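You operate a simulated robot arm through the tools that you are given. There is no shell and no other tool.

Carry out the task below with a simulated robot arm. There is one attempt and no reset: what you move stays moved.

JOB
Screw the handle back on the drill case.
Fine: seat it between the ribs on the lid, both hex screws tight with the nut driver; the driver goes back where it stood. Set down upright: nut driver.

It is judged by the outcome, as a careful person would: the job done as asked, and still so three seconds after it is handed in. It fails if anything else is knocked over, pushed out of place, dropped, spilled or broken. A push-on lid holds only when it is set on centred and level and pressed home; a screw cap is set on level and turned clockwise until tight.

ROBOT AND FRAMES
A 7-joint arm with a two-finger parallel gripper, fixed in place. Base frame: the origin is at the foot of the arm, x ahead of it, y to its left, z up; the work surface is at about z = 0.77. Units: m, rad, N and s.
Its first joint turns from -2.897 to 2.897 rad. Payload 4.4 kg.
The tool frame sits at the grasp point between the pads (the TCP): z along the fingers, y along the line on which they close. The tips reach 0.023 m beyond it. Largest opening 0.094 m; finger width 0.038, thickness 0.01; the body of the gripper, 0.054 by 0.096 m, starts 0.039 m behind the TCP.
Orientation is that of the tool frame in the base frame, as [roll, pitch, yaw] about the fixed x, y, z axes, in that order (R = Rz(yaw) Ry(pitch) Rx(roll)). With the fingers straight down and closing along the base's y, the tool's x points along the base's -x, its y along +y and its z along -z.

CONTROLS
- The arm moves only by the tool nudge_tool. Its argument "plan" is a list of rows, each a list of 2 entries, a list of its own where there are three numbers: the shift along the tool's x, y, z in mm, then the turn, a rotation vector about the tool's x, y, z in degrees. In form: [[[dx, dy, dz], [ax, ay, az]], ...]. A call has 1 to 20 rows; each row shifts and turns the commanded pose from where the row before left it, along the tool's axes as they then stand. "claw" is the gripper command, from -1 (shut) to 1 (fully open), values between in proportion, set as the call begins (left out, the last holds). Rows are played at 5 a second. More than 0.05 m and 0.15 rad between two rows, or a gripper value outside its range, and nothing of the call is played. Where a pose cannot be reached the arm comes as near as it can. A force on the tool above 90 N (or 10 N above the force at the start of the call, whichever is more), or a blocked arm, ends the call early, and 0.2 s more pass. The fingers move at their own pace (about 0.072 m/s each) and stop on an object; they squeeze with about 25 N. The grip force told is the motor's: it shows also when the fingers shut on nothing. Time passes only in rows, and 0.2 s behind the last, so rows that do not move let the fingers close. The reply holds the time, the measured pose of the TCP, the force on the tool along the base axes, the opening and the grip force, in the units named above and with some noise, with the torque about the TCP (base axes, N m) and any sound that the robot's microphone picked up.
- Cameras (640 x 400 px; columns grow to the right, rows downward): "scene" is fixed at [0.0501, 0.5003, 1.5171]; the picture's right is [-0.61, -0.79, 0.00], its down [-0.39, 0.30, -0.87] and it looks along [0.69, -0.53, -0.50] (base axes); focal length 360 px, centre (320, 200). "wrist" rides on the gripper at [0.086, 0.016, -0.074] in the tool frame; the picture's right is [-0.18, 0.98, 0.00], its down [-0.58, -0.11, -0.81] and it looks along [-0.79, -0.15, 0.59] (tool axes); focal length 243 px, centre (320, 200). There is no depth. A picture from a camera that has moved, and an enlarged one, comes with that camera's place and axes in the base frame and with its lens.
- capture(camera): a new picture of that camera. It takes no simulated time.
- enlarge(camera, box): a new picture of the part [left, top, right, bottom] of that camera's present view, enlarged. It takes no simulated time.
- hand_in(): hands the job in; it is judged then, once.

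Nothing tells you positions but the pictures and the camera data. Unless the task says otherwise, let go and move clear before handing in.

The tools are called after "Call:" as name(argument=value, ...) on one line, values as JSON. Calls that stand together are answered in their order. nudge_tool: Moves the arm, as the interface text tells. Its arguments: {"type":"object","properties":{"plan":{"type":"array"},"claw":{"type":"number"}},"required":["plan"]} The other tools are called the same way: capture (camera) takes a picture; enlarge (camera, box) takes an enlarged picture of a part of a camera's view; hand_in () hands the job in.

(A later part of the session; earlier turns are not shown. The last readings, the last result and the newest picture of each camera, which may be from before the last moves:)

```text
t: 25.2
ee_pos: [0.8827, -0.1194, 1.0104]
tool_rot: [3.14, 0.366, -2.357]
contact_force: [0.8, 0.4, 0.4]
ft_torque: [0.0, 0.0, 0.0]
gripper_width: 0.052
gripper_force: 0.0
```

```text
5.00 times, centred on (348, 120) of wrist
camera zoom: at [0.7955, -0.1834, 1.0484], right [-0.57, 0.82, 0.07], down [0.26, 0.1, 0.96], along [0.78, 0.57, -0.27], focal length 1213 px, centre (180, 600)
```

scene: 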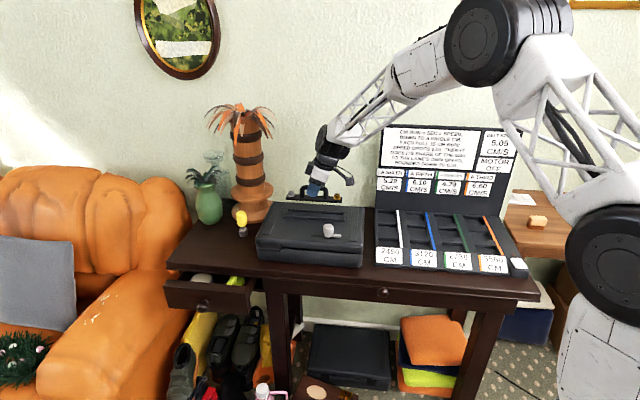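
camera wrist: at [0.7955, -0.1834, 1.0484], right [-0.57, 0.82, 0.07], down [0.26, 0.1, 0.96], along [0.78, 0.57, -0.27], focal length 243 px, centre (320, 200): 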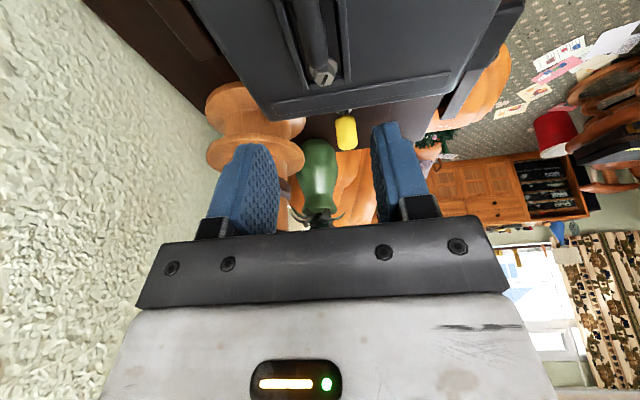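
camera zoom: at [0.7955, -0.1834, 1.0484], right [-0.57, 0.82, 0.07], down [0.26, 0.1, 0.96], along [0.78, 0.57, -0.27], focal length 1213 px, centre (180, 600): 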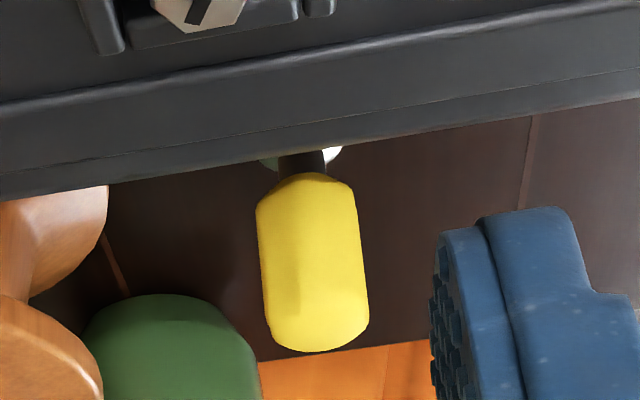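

The driver stands at about (1.052, 0.069) with the yellow grip spanning z≈0.806–0.867. I'll re-orient the wrist, tilting outward along azimuth −30° so the camera clears the case.

Call:
nudge_tool(plan=[[[0, 0, 0], [0, 7, 0]], [[0, 0, 0], [0, 7, 0]], [[0, 0, 0], [0, 7, 0]], [[0, 0, 0], [0, 0, 7.5]], [[0, 0, 0], [0, 0, 7.5]], [[0, 0, 0], [0, 0, 7.5]], [[0, 0, 0], [0, 0, 7.5]], [[0, 0, 0], [0, 0, 7.5]], [[0, 0, 0], [0, 0, 7.5]], [[0, 0, 0], [0, 0, 7.5]], [[0, 0, 0], [0, 0, 7.5]], [[0, 0, 0], [0, 0, 7.5]], [[0, 0, 0], [0, 0, 7.5]], [[0, 0, 0], [0, -6.75, 0]], [[0, 0, 0], [0, -6.75, 0]], [[0, 0, 0], [0, -6.75, 0]], [[0, 0, 0], [0, -6.75, 0]], [[0, 0, 0], [0, 0, 0]]], claw=0.4)

Call:
capture(camera="scene")

Call:
capture(camera="wrist")

```text
t: 29.0
ee_pos: [0.8825, -0.1193, 1.0107]
tool_rot: [3.14, 0.472, 2.618]
contact_force: [0.1, -0.1, 0.3]
ft_torque: [-0.04, 0.0, -0.01]
gripper_width: 0.0659
gripper_force: 0.0
```

```text
taken
```

scene: 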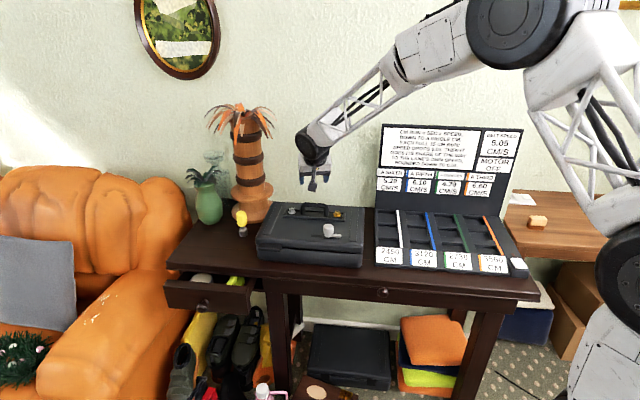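

```text
taken
camera wrist: at [0.7952, -0.0496, 1.0369], right [0.63, 0.77, 0.08], down [0.08, -0.17, 0.98], along [0.77, -0.62, -0.17], focal length 243 px, centre (320, 200)
```

wrist: 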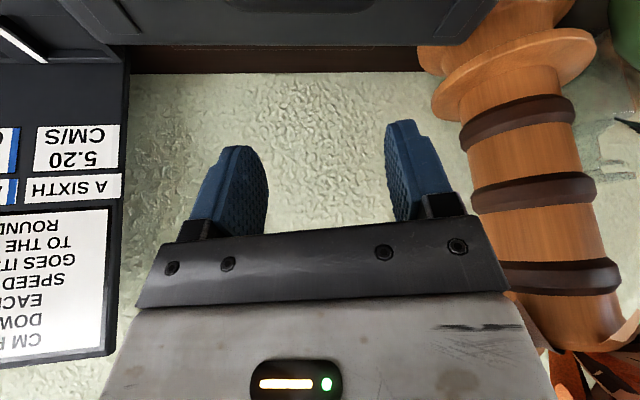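

Clear so far. I'll move over the driver at z≈0.96 first.

Call:
nudge_tool(plan=[[[-3, 30.9, 8.6], [0, 0, 0]], [[-3, 30.9, 8.6], [0, 0, 0]], [[-3, 30.9, 8.6], [0, 0, 0]], [[-3, 30.9, 8.6], [0, 0, 0]], [[-3, 30.9, 8.6], [0, 0, 0]], [[-3, 30.9, 8.6], [0, 0, 0]], [[-3, 30.9, 8.6], [0, 0, 0]], [[-3, 30.9, 8.6], [0, 0, 0]], [[0, 0, 0], [0, 0, 0]], [[0, 0, 0], [0, 0, 0]]])

Call:
capture(camera="scene")

Call:
capture(camera="wrist")

```text
t: 31.2
ee_pos: [1.0509, 0.0683, 0.9591]
tool_rot: [3.142, 0.472, 2.619]
contact_force: [0.3, -0.1, -1.1]
ft_torque: [0.02, 0.01, 0.0]
gripper_width: 0.0659
gripper_force: 0.2
```

```text
taken
```

scene: 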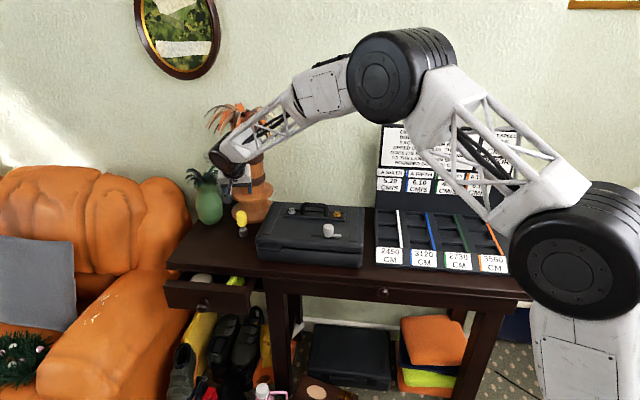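

```text
taken
camera wrist: at [0.9641, 0.1386, 0.9871], right [0.63, 0.77, 0.08], down [0.08, -0.17, 0.98], along [0.77, -0.62, -0.17], focal length 243 px, centre (320, 200)
```

wrist: 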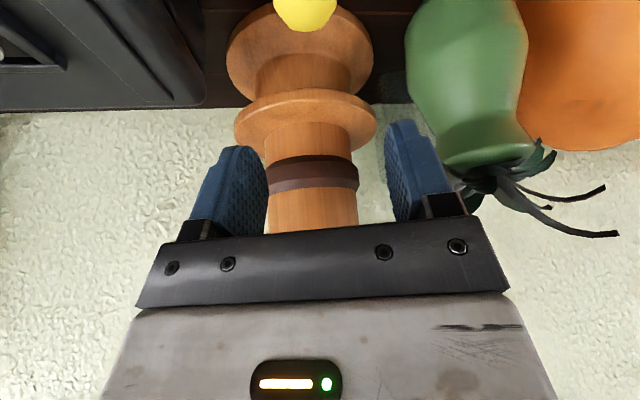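

In place above. Lowering halfway and checking that the fingers straddle the yellow grip.

Call:
nudge_tool(plan=[[[9.1, 0, 17.8], [0, 0, 0]], [[9.1, 0, 17.8], [0, 0, 0]], [[9.1, 0, 17.8], [0, 0, 0]], [[0, 0, 0], [0, 0, 0]], [[0, 0, 0], [0, 0, 0]]])

Call:
capture(camera="wrist")

Call:
enlarge(camera="scene", box=[190, 150, 290, 250])

```text
t: 32.4
ee_pos: [1.0518, 0.0686, 0.8998]
tool_rot: [3.141, 0.471, 2.618]
contact_force: [-1.0, 0.1, -1.0]
ft_torque: [-0.05, -0.01, -0.02]
gripper_width: 0.0656
gripper_force: 0.1
```

```text
taken
camera wrist: at [0.9641, 0.1385, 0.9272], right [0.63, 0.77, 0.08], down [0.08, -0.17, 0.98], along [0.77, -0.62, -0.17], focal length 243 px, centre (320, 200)
```

wrist: 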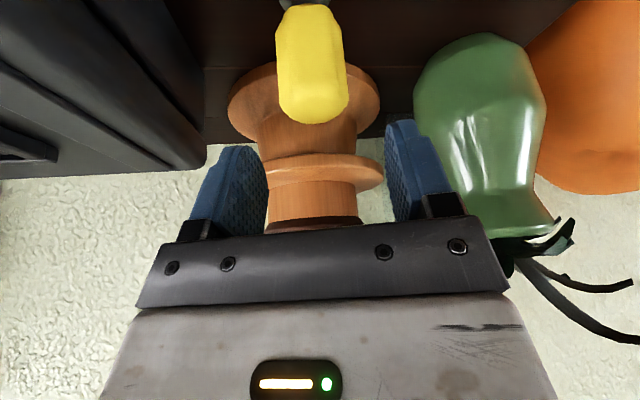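

```text
4.00 times, centred on (240, 200) of scene
camera zoom: at [0.0501, 0.5003, 1.5171], right [-0.61, -0.79, 0.0], down [-0.39, 0.3, -0.87], along [0.69, -0.53, -0.5], focal length 1438 px, centre (640, 200)
```

zoom: 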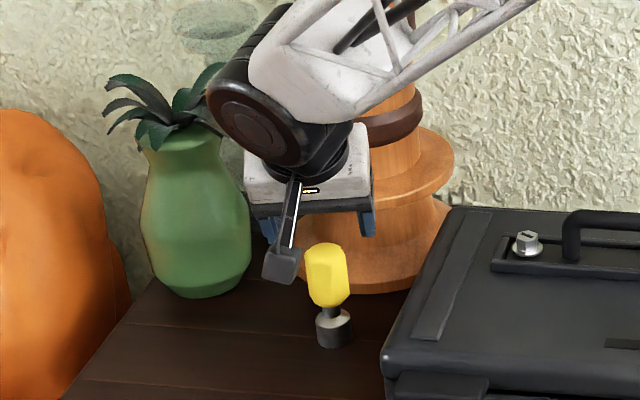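

Aligned. Lowering the rest to z≈0.842, then closing.

Call:
nudge_tool(plan=[[[8.8, 0, 17.2], [0, 0, 0]], [[8.8, 0, 17.2], [0, 0, 0]], [[8.8, 0, 17.2], [0, 0, 0]], [[0, 0, 0], [0, 0, 0]], [[0, 0, 0], [0, 0, 0]]])

Call:
capture(camera="wrist")

Call:
enlarge(camera="scene", box=[190, 170, 290, 250])

```text
t: 33.6
ee_pos: [1.0517, 0.0684, 0.8423]
tool_rot: [3.14, 0.472, 2.617]
contact_force: [0.6, 0.3, -0.1]
ft_torque: [0.0, -0.01, -0.01]
gripper_width: 0.0657
gripper_force: 0.1
```

```text
taken
camera wrist: at [0.9644, 0.1387, 0.8695], right [0.63, 0.77, 0.08], down [0.08, -0.17, 0.98], along [0.77, -0.62, -0.17], focal length 243 px, centre (320, 200)
```

wrist: 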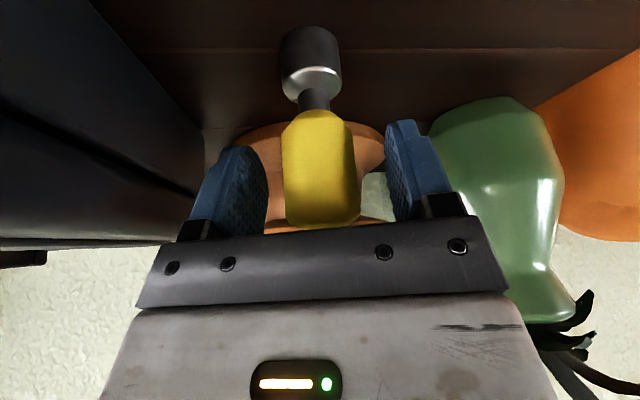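

```text
5.00 times, centred on (240, 210) of scene
camera zoom: at [0.0501, 0.5003, 1.5171], right [-0.61, -0.79, 0.0], down [-0.39, 0.3, -0.87], along [0.69, -0.53, -0.5], focal length 1798 px, centre (720, 150)
```

zoom: 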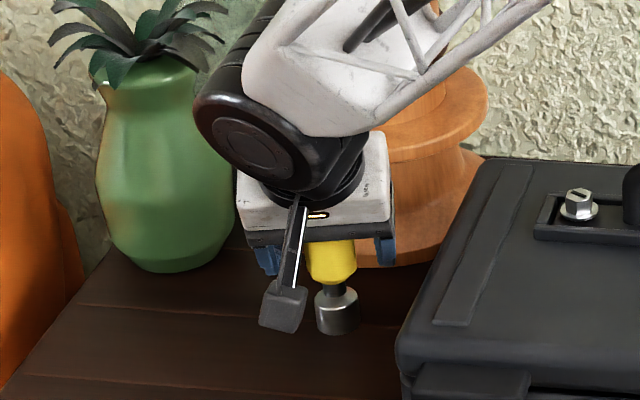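

The driver is centred between the pads. Closing.

Call:
nudge_tool(plan=[[[0, 0, 0], [0, 0, 0]], [[0, 0, 0], [0, 0, 0]], [[0, 0, 0], [0, 0, 0]], [[0, 0, 0], [0, 0, 0]], [[0, 0, 0], [0, 0, 0]]], claw=-1)

Call:
capture(camera="wrist")

Call:
enlarge(camera="scene", box=[222, 205, 262, 240])

```text
t: 34.8
ee_pos: [1.0521, 0.068, 0.8433]
tool_rot: [3.14, 0.472, 2.617]
contact_force: [0.3, 0.5, -0.1]
ft_torque: [0.02, 0.0, 0.0]
gripper_width: 0.0332
gripper_force: 25.0
```

```text
taken
camera wrist: at [0.9644, 0.1387, 0.8696], right [0.63, 0.77, 0.08], down [0.08, -0.17, 0.98], along [0.77, -0.62, -0.17], focal length 243 px, centre (320, 200)
```

wrist: 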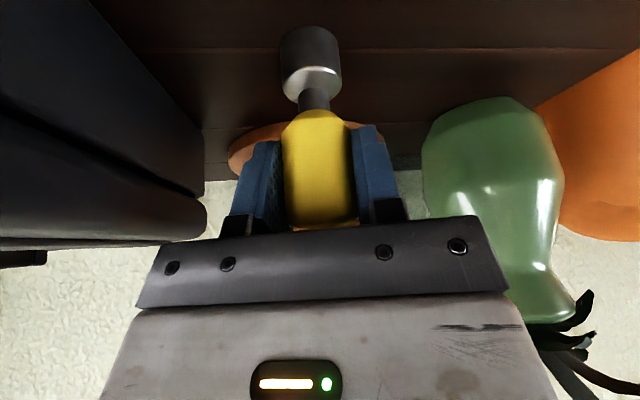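

```text
11.43 times, centred on (242, 222) of scene
camera zoom: at [0.0501, 0.5003, 1.5171], right [-0.61, -0.79, 0.0], down [-0.39, 0.3, -0.87], along [0.69, -0.53, -0.5], focal length 4110 px, centre (1211, -57)
```

zoom: 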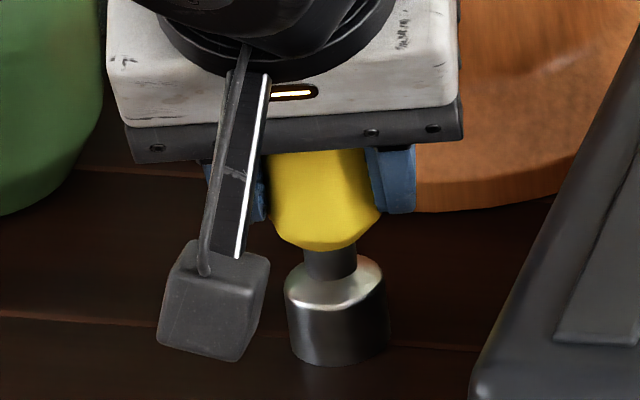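

Gripped at 33 mm. I'll lift the driver and carry it to the free spot at about (0.94, 0.15), where I can regrasp it with the tool vertical.

Call:
nudge_tool(plan=[[[-5.1, 0, -10], [0, 0, 0]], [[-10.2, 0, -20], [0, 0, 0]], [[-10.2, 0, -20], [0, 0, 0]], [[-10.2, 0, -20], [0, 0, 0]], [[15.3, 1.9, -7.8], [0, 0, 0]], [[30.6, 3.8, -15.6], [0, 0, 0]], [[30.6, 3.8, -15.6], [0, 0, 0]], [[30.6, 3.8, -15.6], [0, 0, 0]], [[15.3, 1.9, -7.8], [0, 0, 0]], [[0, 0, 0], [0, 0, 0]], [[0, 0, 0], [0, 0, 0]]])

Call:
capture(camera="wrist")

Call:
capture(camera="scene")

Call:
enlarge(camera="scene", box=[180, 170, 280, 270])

```text
t: 37.2
ee_pos: [0.9399, 0.1501, 0.9207]
tool_rot: [3.141, 0.473, 2.619]
contact_force: [1.1, 0.8, -0.5]
ft_torque: [-0.02, 0.03, 0.0]
gripper_width: 0.0328
gripper_force: 24.8
```

```text
taken
camera wrist: at [0.8527, 0.2199, 0.9469], right [0.63, 0.77, 0.08], down [0.08, -0.17, 0.98], along [0.77, -0.62, -0.17], focal length 243 px, centre (320, 200)
```

wrist: 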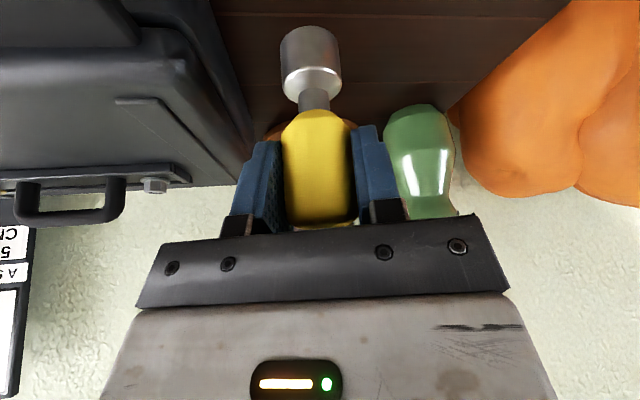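

```text
taken
```

scene: 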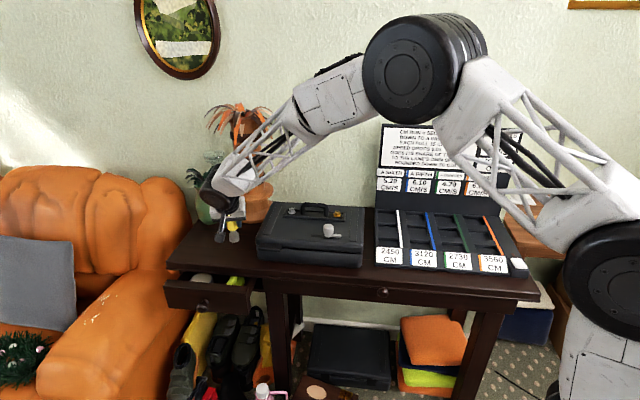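

```text
4.00 times, centred on (230, 220) of scene
camera zoom: at [0.0501, 0.5003, 1.5171], right [-0.61, -0.79, 0.0], down [-0.39, 0.3, -0.87], along [0.69, -0.53, -0.5], focal length 1438 px, centre (680, 120)
```

zoom: 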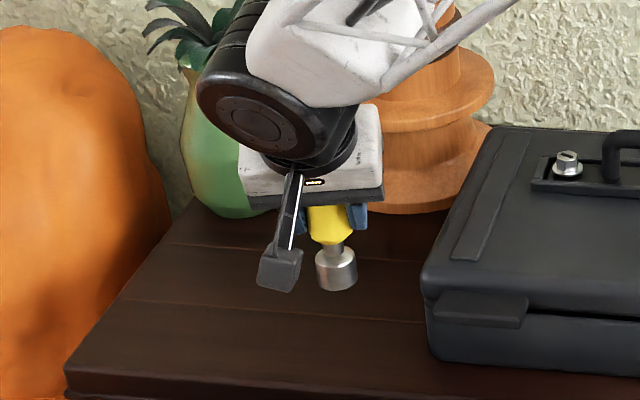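

Held upright and clear. Lowering to just above the table, then to contact.

Call:
nudge_tool(plan=[[[8.5, 0, 16.7], [0, 0, 0]], [[8.5, 0, 16.7], [0, 0, 0]], [[8.5, 0, 16.7], [0, 0, 0]], [[8.0, 0, 15.7], [0, 0, 0]], [[0, 0, 0], [0, 0, 0]], [[0.45, 0, 0.89], [0, 0, 0]], [[0.45, 0, 0.89], [0, 0, 0]], [[0, 0, 0], [0, 0, 0]]])

```text
t: 39.0
ee_pos: [0.9402, 0.1503, 0.8448]
tool_rot: [3.141, 0.471, 2.618]
contact_force: [-1.0, -0.6, -1.4]
ft_torque: [-0.01, 0.01, 0.0]
gripper_width: 0.0331
gripper_force: 25.4
```

Call:
nudge_tool(plan=[[[0.45, 0, 0.89], [0, 0, 0]], [[0, 0, 0], [0, 0, 0]]])

Call:
nudge_tool(plan=[[[0.3, 0, 0.6], [0, 0, 0]], [[0, 0, 0], [0, 0, 0]]])

Call:
nudge_tool(plan=[[[0.3, 0, 0.6], [0, 0, 0]], [[0, 0, 0], [0, 0, 0]]])

```text
t: 39.6
ee_pos: [0.9399, 0.1501, 0.8438]
tool_rot: [3.14, 0.473, 2.617]
contact_force: [-0.8, -0.4, -1.4]
ft_torque: [0.01, -0.02, 0.02]
gripper_width: 0.0328
gripper_force: 24.6
```

```text
t: 40.2
ee_pos: [0.9406, 0.151, 0.8435]
tool_rot: [-3.141, 0.471, 2.619]
contact_force: [-0.3, -0.3, -0.7]
ft_torque: [0.01, 0.03, -0.01]
gripper_width: 0.0329
gripper_force: 24.7
```

```text
t: 40.8
ee_pos: [0.9408, 0.1509, 0.8426]
tool_rot: [-3.141, 0.471, 2.619]
contact_force: [-0.6, 0.7, 0.8]
ft_torque: [-0.02, 0.05, 0.01]
gripper_width: 0.0329
gripper_force: 25.0
```

Almost touching. One more tiny step, then I'll look.

Call:
nudge_tool(plan=[[[0.3, 0, 0.6], [0, 0, 0]], [[0, 0, 0], [0, 0, 0]]])

Call:
enlarge(camera="scene", box=[200, 215, 260, 255])

Call:
enlarge(camera="wrist", box=[240, 0, 400, 120])

```text
t: 41.4
ee_pos: [0.9424, 0.1495, 0.8434]
tool_rot: [3.139, 0.472, 2.617]
contact_force: [-2.6, 2.7, 10.9]
ft_torque: [0.08, 0.31, 0.01]
gripper_width: 0.0329
gripper_force: 24.8
```

```text
10.00 times, centred on (230, 235) of scene
camera zoom: at [0.0501, 0.5003, 1.5171], right [-0.61, -0.79, 0.0], down [-0.39, 0.3, -0.87], along [0.69, -0.53, -0.5], focal length 3596 px, centre (1220, -150)
```

zoom: 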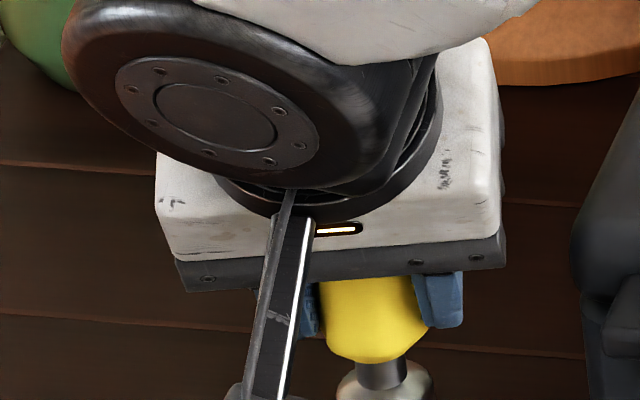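

```text
3.33 times, centred on (320, 60) of wrist
camera zoom: at [0.8532, 0.22, 0.8694], right [0.63, 0.77, 0.08], down [0.08, -0.17, 0.98], along [0.77, -0.62, -0.17], focal length 809 px, centre (320, 667)
```

zoom: 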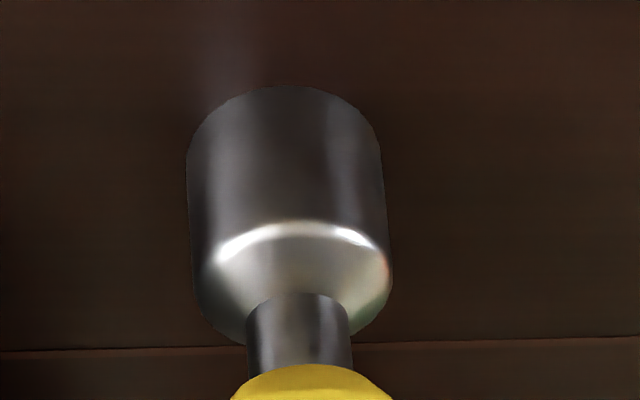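

Contact with the table at z≈0.843. I'll release, rise, and bring the tool vertical.

Call:
nudge_tool(plan=[[[-0.2, 0, -0.4], [0, 0, 0]], [[0, 0, 0], [0, 0, 0]], [[0, 0, 0], [0, 0, 0]]], claw=0.4)

Call:
nudge_tool(plan=[[[-5, 0, -9.8], [0, 0, 0]], [[-10, 0, -19.6], [0, 0, 0]], [[-10, 0, -19.6], [0, 0, 0]], [[-10, 0, -19.6], [0, 0, 0]], [[-10, 0, -19.6], [0, 0, 0]], [[-10, 0, -19.6], [0, 0, 0]], [[0, 0, 0], [0, 6.75, 0]], [[0, 0, 0], [0, 6.75, 0]], [[0, 0, 0], [0, 6.75, 0]], [[0, 0, 0], [0, 6.75, 0]], [[0, 0, 0], [0, 0, 0]], [[0, 0, 0], [0, 0, 0]]])

Call:
capture(camera="wrist")

Call:
enlarge(camera="scene", box=[200, 200, 280, 260])

```text
t: 42.2
ee_pos: [0.9398, 0.1499, 0.8416]
tool_rot: [3.14, 0.473, 2.618]
contact_force: [-0.5, 0.2, 0.7]
ft_torque: [-0.04, 0.01, 0.02]
gripper_width: 0.0658
gripper_force: 0.1
```

```text
t: 44.8
ee_pos: [0.9408, 0.1506, 0.9631]
tool_rot: [-3.141, 0.0, 2.618]
contact_force: [0.1, 0.2, 0.3]
ft_torque: [-0.04, 0.02, 0.02]
gripper_width: 0.0657
gripper_force: 0.1
```

```text
taken
camera wrist: at [0.8741, 0.2078, 1.0374], right [0.65, 0.76, 0.0], down [0.45, -0.39, 0.81], along [0.61, -0.52, -0.59], focal length 243 px, centre (320, 200)
```

wrist: 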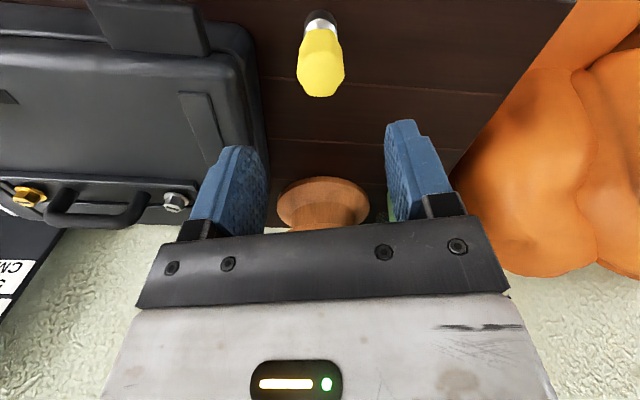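

```text
6.67 times, centred on (240, 230) of scene
camera zoom: at [0.0501, 0.5003, 1.5171], right [-0.61, -0.79, 0.0], down [-0.39, 0.3, -0.87], along [0.69, -0.53, -0.5], focal length 2398 px, centre (853, 0)
```

zoom: 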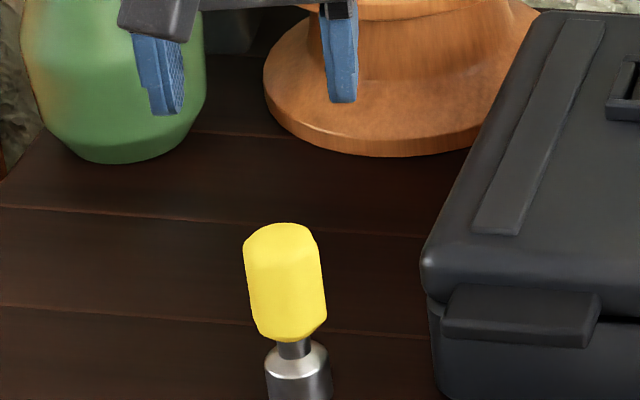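

The driver stands upright at the new spot and the vertical pose is reachable. I'll descend and grip higher up, at z≈0.850, so the fingertips clear the handle bar.

Call:
nudge_tool(plan=[[[0, 0, 20], [0, 0, 0]], [[0, 0, 25], [0, 0, 0]], [[0, 0, 25], [0, 0, 0]], [[0, 0, 25], [0, 0, 0]], [[0, 0, 18], [0, 0, 0]], [[0, 0, 0], [0, 0, 0]], [[0, 0, 0], [0, 0, 0]]])

Call:
capture(camera="wrist")

```text
t: 46.4
ee_pos: [0.941, 0.15, 0.8483]
tool_rot: [-3.141, 0.0, 2.619]
contact_force: [-0.1, 0.4, 0.1]
ft_torque: [0.0, 0.02, 0.04]
gripper_width: 0.0658
gripper_force: 0.0
```

```text
taken
camera wrist: at [0.8738, 0.2079, 0.9239], right [0.65, 0.76, 0.0], down [0.45, -0.38, 0.81], along [0.61, -0.52, -0.59], focal length 243 px, centre (320, 200)
```

wrist: 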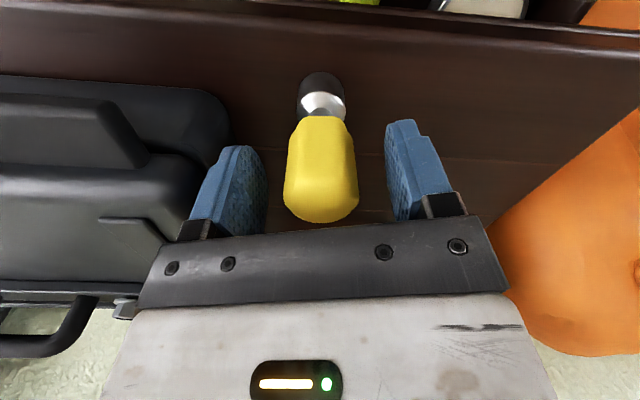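

Centred. Closing on the driver grip.

Call:
nudge_tool(plan=[[[0, 0, 0], [0, 0, 0]], [[0, 0, 0], [0, 0, 0]], [[0, 0, 0], [0, 0, 0]], [[0, 0, 0], [0, 0, 0]], [[0, 0, 0], [0, 0, 0]]], claw=-1)

Call:
nudge_tool(plan=[[[0, 0, -10], [0, 0, 0]], [[0, 0, -25], [0, 0, 0]], [[0, 0, -30], [0, 0, 0]], [[0, 0, -30], [0, 0, 0]], [[0, 0, -30], [0, 0, 0]], [[0, 0, -25], [0, 0, 0]], [[0, 0, 0], [0, 0, 0]], [[0, 0, 0], [0, 0, 0]]])

Call:
capture(camera="wrist")

Call:
enlarge(camera="scene", box=[190, 150, 270, 210])

```text
t: 47.6
ee_pos: [0.9408, 0.1502, 0.8502]
tool_rot: [3.141, 0.001, 2.619]
contact_force: [0.2, -0.8, 0.3]
ft_torque: [-0.02, -0.03, 0.01]
gripper_width: 0.0326
gripper_force: 24.8
```

```text
t: 49.4
ee_pos: [0.9402, 0.1495, 1.0006]
tool_rot: [-3.141, -0.001, 2.619]
contact_force: [-0.4, -0.1, -0.2]
ft_torque: [0.02, 0.02, -0.01]
gripper_width: 0.0327
gripper_force: 25.0
```

```text
taken
camera wrist: at [0.8741, 0.2079, 1.0744], right [0.65, 0.76, 0.0], down [0.45, -0.38, 0.81], along [0.61, -0.52, -0.59], focal length 243 px, centre (320, 200)
```

wrist: 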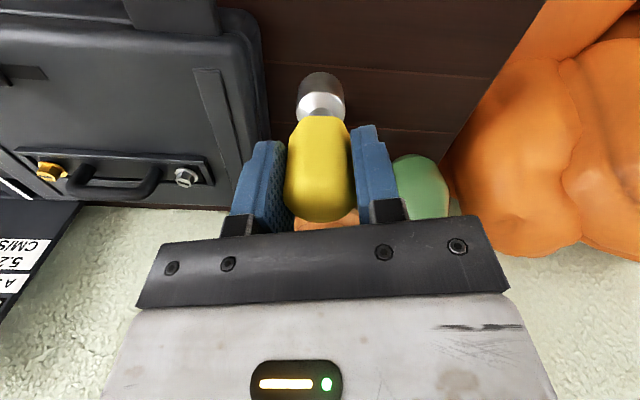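

```text
6.67 times, centred on (230, 180) of scene
camera zoom: at [0.0501, 0.5003, 1.5171], right [-0.61, -0.79, 0.0], down [-0.39, 0.3, -0.87], along [0.69, -0.53, -0.5], focal length 2398 px, centre (920, 333)
```

zoom: 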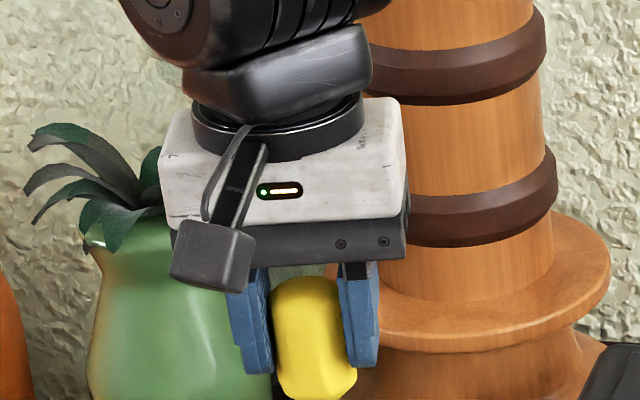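

The driver is held vertically with about 80 mm from pad centre to socket end. I'll turn so the wrist camera looks along the handle and move it above the silver screw.

Call:
nudge_tool(plan=[[[0, 0, 0], [0, 0, -7.5]], [[0, 0, 0], [0, 0, -7.5]], [[0, 0, 0], [0, 0, -7.5]], [[0, 0, 0], [0, 0, -7.5]], [[0, 0, 0], [0, 0, -7.5]], [[0, 0, 0], [0, 0, -7.5]], [[0, 0, 0], [0, 0, -7.5]], [[0, 0, 0], [0, 0, -7.5]], [[0, 0, 0], [0, 0, -7.5]], [[0, 0, 0], [0, 0, -7.5]], [[25.8, -25, 0], [0, 0, 0]], [[25.8, -25, 0], [0, 0, 0]], [[25.8, -25, 0], [0, 0, 0]], [[25.8, -25, 0], [0, 0, 0]], [[25.8, -25, 0], [0, 0, 0]], [[25.8, -25, 0], [0, 0, 0]], [[0, 0, 0], [0, 0, 0]], [[0, 0, 0], [0, 0, 0]]])

Call:
capture(camera="wrist")

Call:
enlarge(camera="scene", box=[260, 150, 356, 230])

```text
t: 53.2
ee_pos: [0.9375, -0.0642, 0.9992]
tool_rot: [3.141, -0.001, -2.355]
contact_force: [-0.5, -0.1, -0.8]
ft_torque: [0.05, -0.02, -0.01]
gripper_width: 0.0328
gripper_force: 25.1
```

```text
taken
camera wrist: at [0.8653, -0.1147, 1.074], right [-0.56, 0.83, 0.0], down [0.49, 0.33, 0.81], along [0.67, 0.46, -0.59], focal length 243 px, centre (320, 200)
```

wrist: 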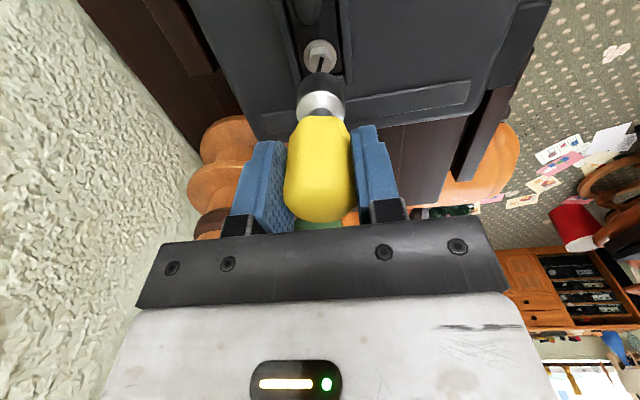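

```text
5.00 times, centred on (308, 190) of scene
camera zoom: at [0.0501, 0.5003, 1.5171], right [-0.61, -0.79, 0.0], down [-0.39, 0.3, -0.87], along [0.69, -0.53, -0.5], focal length 1798 px, centre (380, 250)
```

zoom: 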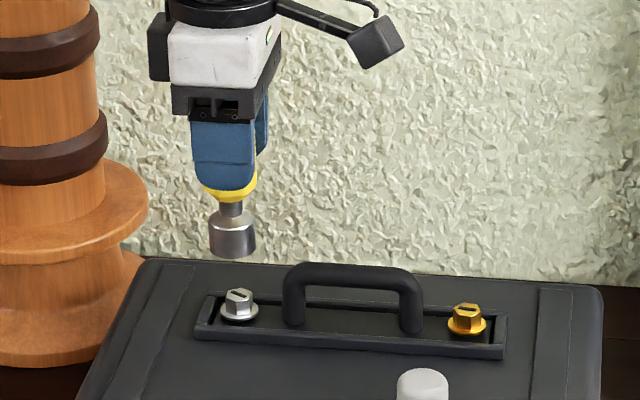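

Right above the silver screw; zooming in to measure the residual offset.

Call:
enlarge(camera="wrist", box=[272, 20, 368, 120])

Call:
enlarge(camera="scene", box=[264, 180, 304, 220])

```text
4.00 times, centred on (320, 70) of wrist
camera zoom: at [0.8653, -0.1147, 1.074], right [-0.56, 0.83, 0.0], down [0.49, 0.33, 0.81], along [0.67, 0.46, -0.59], focal length 970 px, centre (320, 720)
```

zoom: 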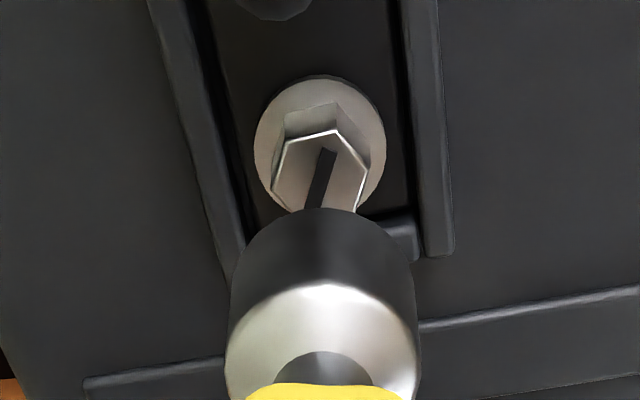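

```text
10.00 times, centred on (284, 200) of scene
camera zoom: at [0.0501, 0.5003, 1.5171], right [-0.61, -0.79, 0.0], down [-0.39, 0.3, -0.87], along [0.69, -0.53, -0.5], focal length 3596 px, centre (680, 200)
```

zoom: 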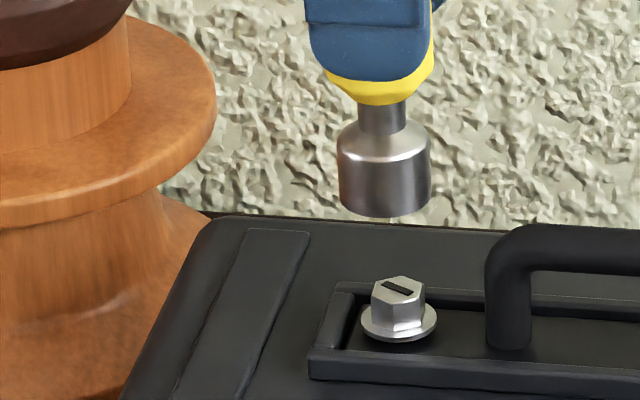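

Both cameras say the socket needs to shift 3.3 mm towards the handle. I'll correct and lower to just above the head.

Call:
nudge_tool(plan=[[[3.3, 0.2, 0], [0, 0, 0]], [[0, 0, 16], [0, 0, 0]], [[0, 0, 14], [0, 0, 0]], [[0, 0, 0], [0, 0, 0]], [[0, 0, 0], [0, 0, 0]]])

Call:
enlarge(camera="wrist", box=[272, 20, 368, 120])

Call:
enlarge(camera="scene", box=[264, 180, 304, 220])

```text
t: 54.4
ee_pos: [0.935, -0.067, 0.97]
tool_rot: [-3.141, 0.001, -2.358]
contact_force: [0.8, 0.3, -0.5]
ft_torque: [-0.01, -0.03, -0.01]
gripper_width: 0.0326
gripper_force: 24.6
```

```text
4.00 times, centred on (320, 70) of wrist
camera zoom: at [0.8626, -0.1166, 1.0443], right [-0.56, 0.83, 0.0], down [0.49, 0.33, 0.81], along [0.67, 0.46, -0.59], focal length 970 px, centre (320, 720)
```

zoom: 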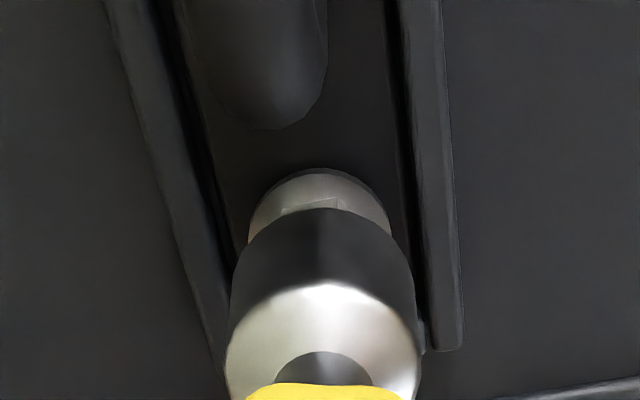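

```text
10.00 times, centred on (284, 200) of scene
camera zoom: at [0.0501, 0.5003, 1.5171], right [-0.61, -0.79, 0.0], down [-0.39, 0.3, -0.87], along [0.69, -0.53, -0.5], focal length 3596 px, centre (680, 200)
```

zoom: 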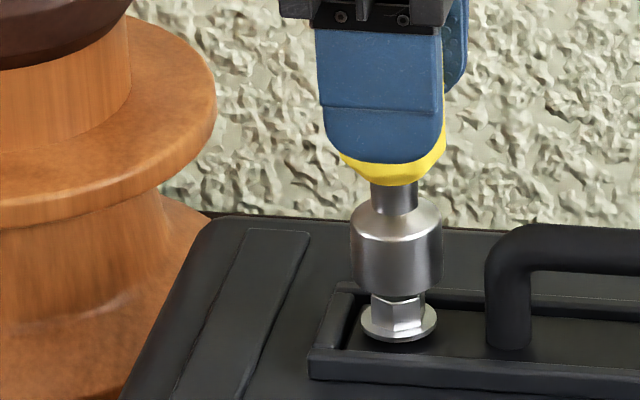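

Well aligned in both views. I'll lower slowly onto the head.

Call:
nudge_tool(plan=[[[0, 0, 3], [0, 0, 0]], [[0, 0, 3], [0, 0, 0]], [[0, 0, 2], [0, 0, 0]], [[0, 0, 0], [0, 0, 0]]])

Call:
nudge_tool(plan=[[[0, 0, 1], [0, 0, 0]], [[0, 0, 1], [0, 0, 0]], [[0, 0, 0], [0, 0, 0]]])

Call:
enlarge(camera="scene", box=[264, 180, 304, 220])

```text
t: 55.4
ee_pos: [0.9344, -0.068, 0.9606]
tool_rot: [3.141, 0.002, -2.355]
contact_force: [-0.4, 0.5, -0.9]
ft_torque: [0.02, 0.01, -0.02]
gripper_width: 0.0328
gripper_force: 25.4
```

```text
t: 56.2
ee_pos: [0.935, -0.0677, 0.9601]
tool_rot: [-3.14, 0.002, -2.358]
contact_force: [0.7, -0.1, -1.8]
ft_torque: [-0.02, 0.02, 0.02]
gripper_width: 0.0326
gripper_force: 25.1
```

```text
10.00 times, centred on (284, 200) of scene
camera zoom: at [0.0501, 0.5003, 1.5171], right [-0.61, -0.79, 0.0], down [-0.39, 0.3, -0.87], along [0.69, -0.53, -0.5], focal length 3596 px, centre (680, 200)
```

zoom: 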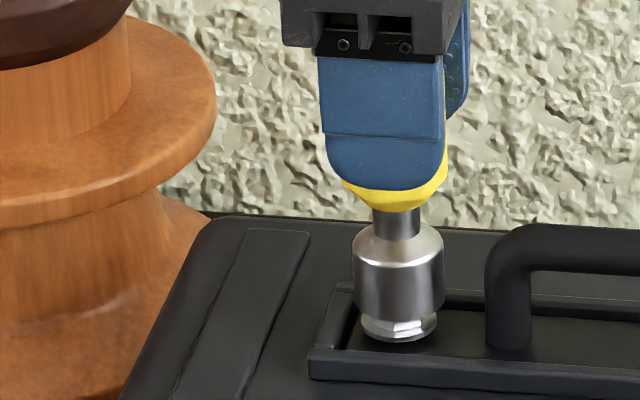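

No resistance and the socket is going over the hex. Continuing until it bottoms.

Call:
nudge_tool(plan=[[[0, 0, 1.5], [0, 0, 0]], [[0, 0, 1.5], [0, 0, 0]], [[0, 0, 0], [0, 0, 0]]])

Call:
nudge_tool(plan=[[[0, 0, 1.5], [0, 0, 0]], [[0, 0, 0], [0, 0, 0]]])

Call:
nudge_tool(plan=[[[0, 0, 1.5], [0, 0, 0]], [[0, 0, 0], [0, 0, 0]]])

Call:
enlarge(camera="scene", box=[264, 180, 304, 220])

Call:
enlarge(camera="wrist", box=[272, 20, 368, 120])

```text
t: 57.0
ee_pos: [0.9351, -0.0676, 0.9576]
tool_rot: [-3.141, -0.001, -2.355]
contact_force: [-1.8, -0.2, 9.2]
ft_torque: [-0.04, 0.17, 0.03]
gripper_width: 0.0324
gripper_force: 25.4
```

```text
t: 57.6
ee_pos: [0.9345, -0.0679, 0.9527]
tool_rot: [3.138, -0.002, -2.356]
contact_force: [2.2, -0.5, -2.7]
ft_torque: [-0.07, -0.18, -0.02]
gripper_width: 0.0323
gripper_force: 25.0
```

```text
t: 58.2
ee_pos: [0.9343, -0.0681, 0.9532]
tool_rot: [3.14, 0.001, -2.354]
contact_force: [0.8, -0.5, -2.4]
ft_torque: [0.01, 0.01, 0.02]
gripper_width: 0.0326
gripper_force: 24.9
```

```text
10.00 times, centred on (284, 200) of scene
camera zoom: at [0.0501, 0.5003, 1.5171], right [-0.61, -0.79, 0.0], down [-0.39, 0.3, -0.87], along [0.69, -0.53, -0.5], focal length 3596 px, centre (680, 200)
```

zoom: 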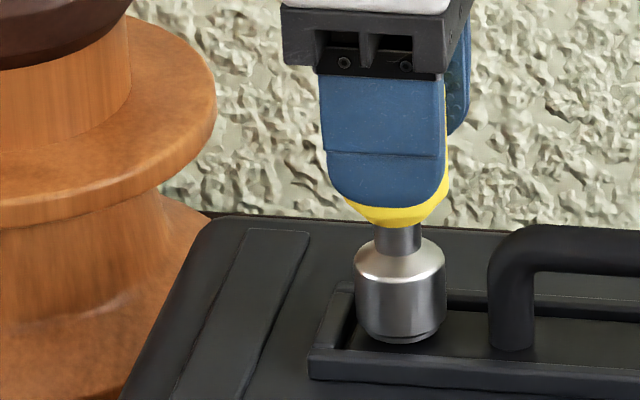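

```text
4.00 times, centred on (320, 70) of wrist
camera zoom: at [0.8622, -0.1167, 1.028], right [-0.56, 0.83, 0.0], down [0.49, 0.33, 0.81], along [0.67, 0.46, -0.59], focal length 970 px, centre (320, 720)
```

zoom: 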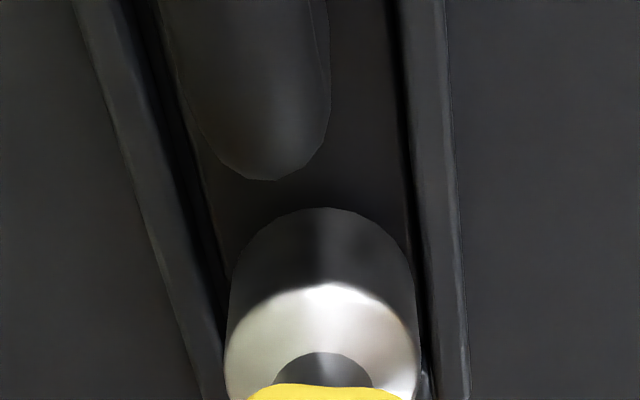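

The socket caught and then dropped onto the hex. I'll press gently to confirm it bottoms.

Call:
nudge_tool(plan=[[[0, 0, 1], [0, 0, 0]], [[0, 0, 0], [0, 0, 0]]])

Call:
nudge_tool(plan=[[[0, 0, 1], [0, 0, 0]], [[0, 0, 0], [0, 0, 0]]])

Call:
nudge_tool(plan=[[[0, 0, 1], [0, 0, 0]], [[0, 0, 0], [0, 0, 0]]])

```text
t: 58.8
ee_pos: [0.9344, -0.0666, 0.953]
tool_rot: [-3.14, 0.001, -2.356]
contact_force: [0.9, 0.3, -1.4]
ft_torque: [-0.01, -0.05, 0.0]
gripper_width: 0.0326
gripper_force: 25.4
```

```text
t: 59.4
ee_pos: [0.935, -0.0679, 0.9522]
tool_rot: [3.141, -0.001, -2.355]
contact_force: [0.2, -1.2, -0.4]
ft_torque: [-0.04, -0.05, -0.02]
gripper_width: 0.0327
gripper_force: 24.9
```

```text
t: 60.0
ee_pos: [0.9354, -0.0669, 0.9509]
tool_rot: [-3.141, 0.0, -2.357]
contact_force: [-0.2, -0.3, -0.6]
ft_torque: [0.02, 0.01, 0.04]
gripper_width: 0.0325
gripper_force: 24.9
```

Call:
nudge_tool(plan=[[[0, 0, 1], [0, 0, 0]], [[0, 0, 0], [0, 0, 0]]])

Call:
nudge_tool(plan=[[[0, 0, 1], [0, 0, 0]], [[0, 0, 0], [0, 0, 0]]])

Call:
enlarge(camera="scene", box=[270, 195, 302, 219])

```text
t: 60.6
ee_pos: [0.935, -0.0671, 0.9496]
tool_rot: [-3.141, 0.001, -2.355]
contact_force: [-0.4, 1.1, -0.4]
ft_torque: [0.03, -0.02, -0.01]
gripper_width: 0.0325
gripper_force: 24.9
```

```text
t: 61.2
ee_pos: [0.9353, -0.0673, 0.9477]
tool_rot: [-3.141, -0.001, -2.357]
contact_force: [-0.6, 1.6, -1.0]
ft_torque: [0.1, -0.01, -0.02]
gripper_width: 0.0326
gripper_force: 25.0
```

```text
16.00 times, centred on (286, 207) of scene
camera zoom: at [0.0501, 0.5003, 1.5171], right [-0.61, -0.79, 0.0], down [-0.39, 0.3, -0.87], along [0.69, -0.53, -0.5], focal length 5754 px, centre (864, 88)
```

zoom: 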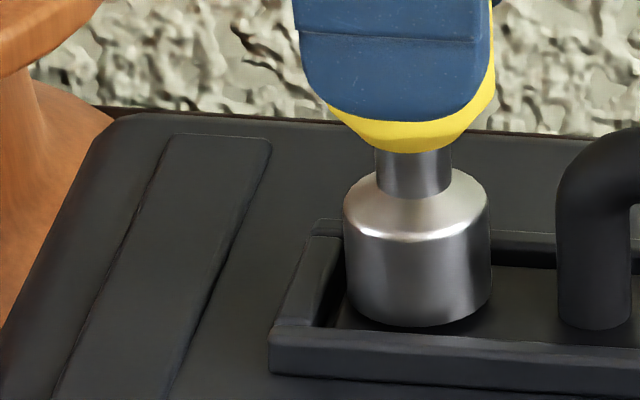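

Call:
nudge_tool(plan=[[[0, 0, 1], [0, 0, 0]], [[0, 0, 0], [0, 0, 0]]])

Call:
nudge_tool(plan=[[[0, 0, 1], [0, 0, 0]], [[0, 0, 0], [0, 0, 0]]])

Call:
enlarge(camera="scene", box=[270, 195, 302, 219])

Call:
enlarge(camera="wrist", box=[272, 20, 368, 120])

```text
t: 61.8
ee_pos: [0.9346, -0.0673, 0.9484]
tool_rot: [-3.141, 0.0, -2.357]
contact_force: [0.1, 1.0, -0.9]
ft_torque: [0.1, -0.05, 0.02]
gripper_width: 0.0326
gripper_force: 25.3
```

```text
t: 62.4
ee_pos: [0.9337, -0.0675, 0.9458]
tool_rot: [-3.141, 0.001, -2.357]
contact_force: [1.2, 0.1, -1.6]
ft_torque: [0.01, -0.06, 0.03]
gripper_width: 0.0327
gripper_force: 25.2
```

```text
16.00 times, centred on (286, 207) of scene
camera zoom: at [0.0501, 0.5003, 1.5171], right [-0.61, -0.79, 0.0], down [-0.39, 0.3, -0.87], along [0.69, -0.53, -0.5], focal length 5754 px, centre (864, 88)
```

zoom: 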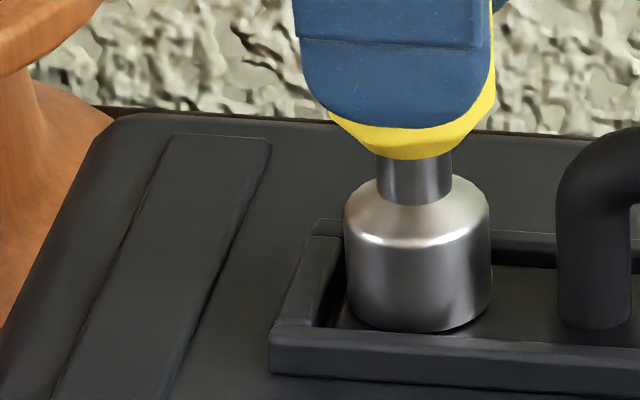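

```text
4.00 times, centred on (320, 70) of wrist
camera zoom: at [0.8624, -0.1169, 1.0213], right [-0.56, 0.83, 0.0], down [0.49, 0.33, 0.81], along [0.67, 0.46, -0.59], focal length 970 px, centre (320, 720)
```

zoom: 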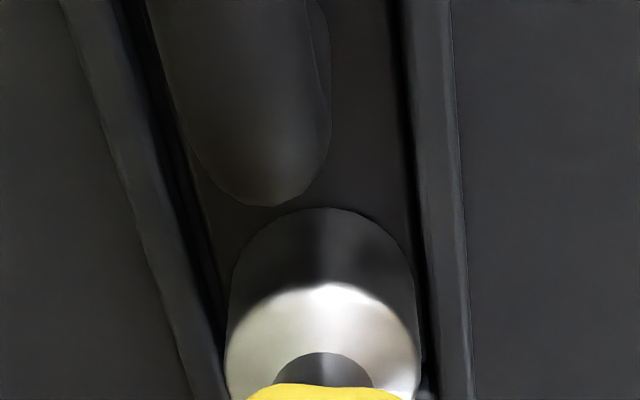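

Call:
nudge_tool(plan=[[[0, 0, 1], [0, 0, 0]], [[0, 0, 0], [0, 0, 0]]])

Call:
nudge_tool(plan=[[[0, 0, 1], [0, 0, 0]], [[0, 0, 0], [0, 0, 0]]])

```text
t: 63.0
ee_pos: [0.9355, -0.0677, 0.9453]
tool_rot: [3.142, 0.001, -2.356]
contact_force: [-1.5, 0.9, 1.3]
ft_torque: [0.08, 0.03, 0.01]
gripper_width: 0.0323
gripper_force: 24.8
```

```text
t: 63.6
ee_pos: [0.9355, -0.0695, 0.9466]
tool_rot: [-3.141, 0.002, -2.355]
contact_force: [-2.5, -2.9, 11.8]
ft_torque: [-0.02, 0.12, -0.01]
gripper_width: 0.0325
gripper_force: 24.9
```

Contact at about 12 N. I'll start turning clockwise slowly and watch the torque.

Call:
nudge_tool(plan=[[[0, 0, 0], [0, 0, 5]], [[0, 0, 0], [0, 0, 5]], [[0, 0, 0], [0, 0, 5]], [[0, 0, 0], [0, 0, 5]], [[0, 0, 0], [0, 0, 5]], [[0, 0, 0], [0, 0, 5]]])

Call:
enlarge(camera="scene", box=[264, 180, 304, 220])

```text
t: 65.0
ee_pos: [0.9345, -0.068, 0.9458]
tool_rot: [-3.141, -0.002, -2.882]
contact_force: [3.6, 5.4, 18.6]
ft_torque: [0.27, -0.06, 0.08]
gripper_width: 0.0327
gripper_force: 25.1
```

```text
10.00 times, centred on (284, 200) of scene
camera zoom: at [0.0501, 0.5003, 1.5171], right [-0.61, -0.79, 0.0], down [-0.39, 0.3, -0.87], along [0.69, -0.53, -0.5], focal length 3596 px, centre (680, 200)
```

zoom: 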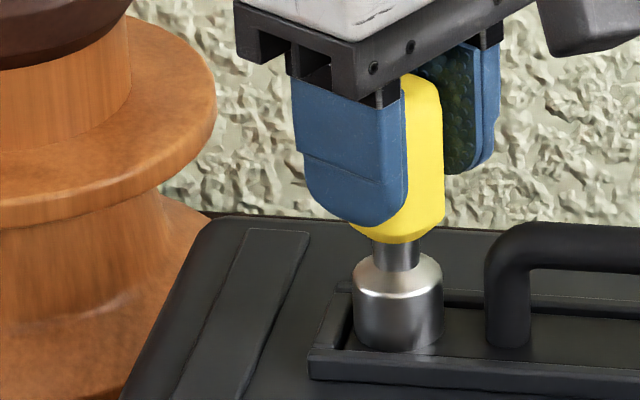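

Call:
nudge_tool(plan=[[[0, 0, -0.5], [0, 0, 6]], [[0, 0, 0], [0, 0, 6]], [[0, 0, 0], [0, 0, 6]], [[0, 0, 0], [0, 0, 6]], [[0, 0, 0], [0, 0, 6]]])

Call:
nudge_tool(plan=[[[0, 0, 0], [0, 0, 6]], [[0, 0, 0], [0, 0, 6]], [[0, 0, 0], [0, 0, 6]], [[0, 0, 0], [0, 0, 6]], [[0, 0, 0], [0, 0, 6]]])

Call:
nudge_tool(plan=[[[0, 0, 0], [0, 0, 6]], [[0, 0, 0], [0, 0, 6]], [[0, 0, 0], [0, 0, 6]], [[0, 0, 0], [0, 0, 6]], [[0, 0, 0], [0, 0, 6]]])

```text
t: 66.2
ee_pos: [0.9342, -0.067, 0.9449]
tool_rot: [-3.142, 0.0, 2.878]
contact_force: [1.7, 18.2, 9.5]
ft_torque: [1.09, -0.07, 0.14]
gripper_width: 0.0327
gripper_force: 25.0
```

```text
t: 67.4
ee_pos: [0.9345, -0.0682, 0.9447]
tool_rot: [-3.142, -0.001, 2.354]
contact_force: [8.4, 12.0, 2.6]
ft_torque: [0.8, -0.28, 0.4]
gripper_width: 0.0331
gripper_force: 25.4
```

```text
t: 68.6
ee_pos: [0.9352, -0.068, 0.9442]
tool_rot: [-3.141, -0.001, 1.832]
contact_force: [6.2, 4.8, -0.8]
ft_torque: [0.19, -0.21, 0.3]
gripper_width: 0.0329
gripper_force: 25.2
```

The screw seems to be turning, with torque around 0.3–0.4 N·m and the downward load relaxing as it sinks. I'll continue clockwise with a slight follow-down.

Call:
nudge_tool(plan=[[[0, 0, 0.2], [0, 0, 6]], [[0, 0, 0.2], [0, 0, 6]], [[0, 0, 0.2], [0, 0, 6]], [[0, 0, 0], [0, 0, 6]], [[0, 0, 0], [0, 0, 6]]])

Call:
nudge_tool(plan=[[[0, 0, 0.1], [0, 0, 6]], [[0, 0, 0.1], [0, 0, 6]], [[0, 0, 0.1], [0, 0, 6]], [[0, 0, 0], [0, 0, 6]], [[0, 0, 0], [0, 0, 6]]])

Call:
capture(camera="scene")

Call:
enlarge(camera="scene", box=[264, 180, 304, 220])

```text
t: 69.8
ee_pos: [0.9343, -0.0678, 0.9451]
tool_rot: [-3.141, -0.001, 1.306]
contact_force: [8.9, 1.0, 1.6]
ft_torque: [0.04, -0.26, 0.15]
gripper_width: 0.0332
gripper_force: 25.1
```

```text
t: 71.0
ee_pos: [0.935, -0.0667, 0.9453]
tool_rot: [-3.141, 0.001, 0.783]
contact_force: [9.1, -4.6, 1.2]
ft_torque: [-0.26, -0.38, 0.05]
gripper_width: 0.0334
gripper_force: 25.1
```

```text
taken
```

scene: 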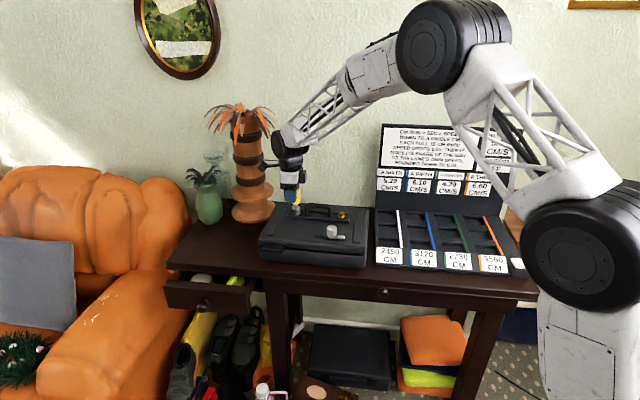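

```text
10.00 times, centred on (284, 200) of scene
camera zoom: at [0.0501, 0.5003, 1.5171], right [-0.61, -0.79, 0.0], down [-0.39, 0.3, -0.87], along [0.69, -0.53, -0.5], focal length 3596 px, centre (680, 200)
```

zoom: 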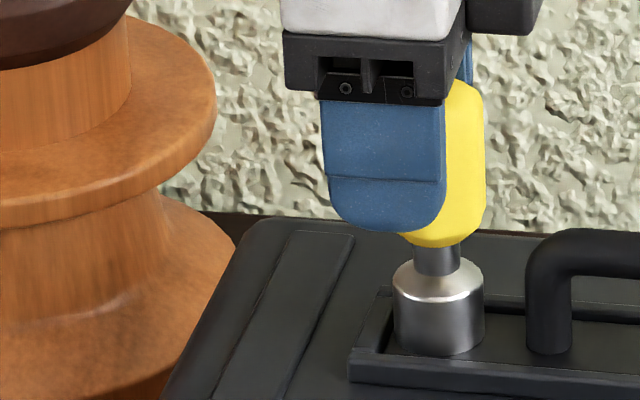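

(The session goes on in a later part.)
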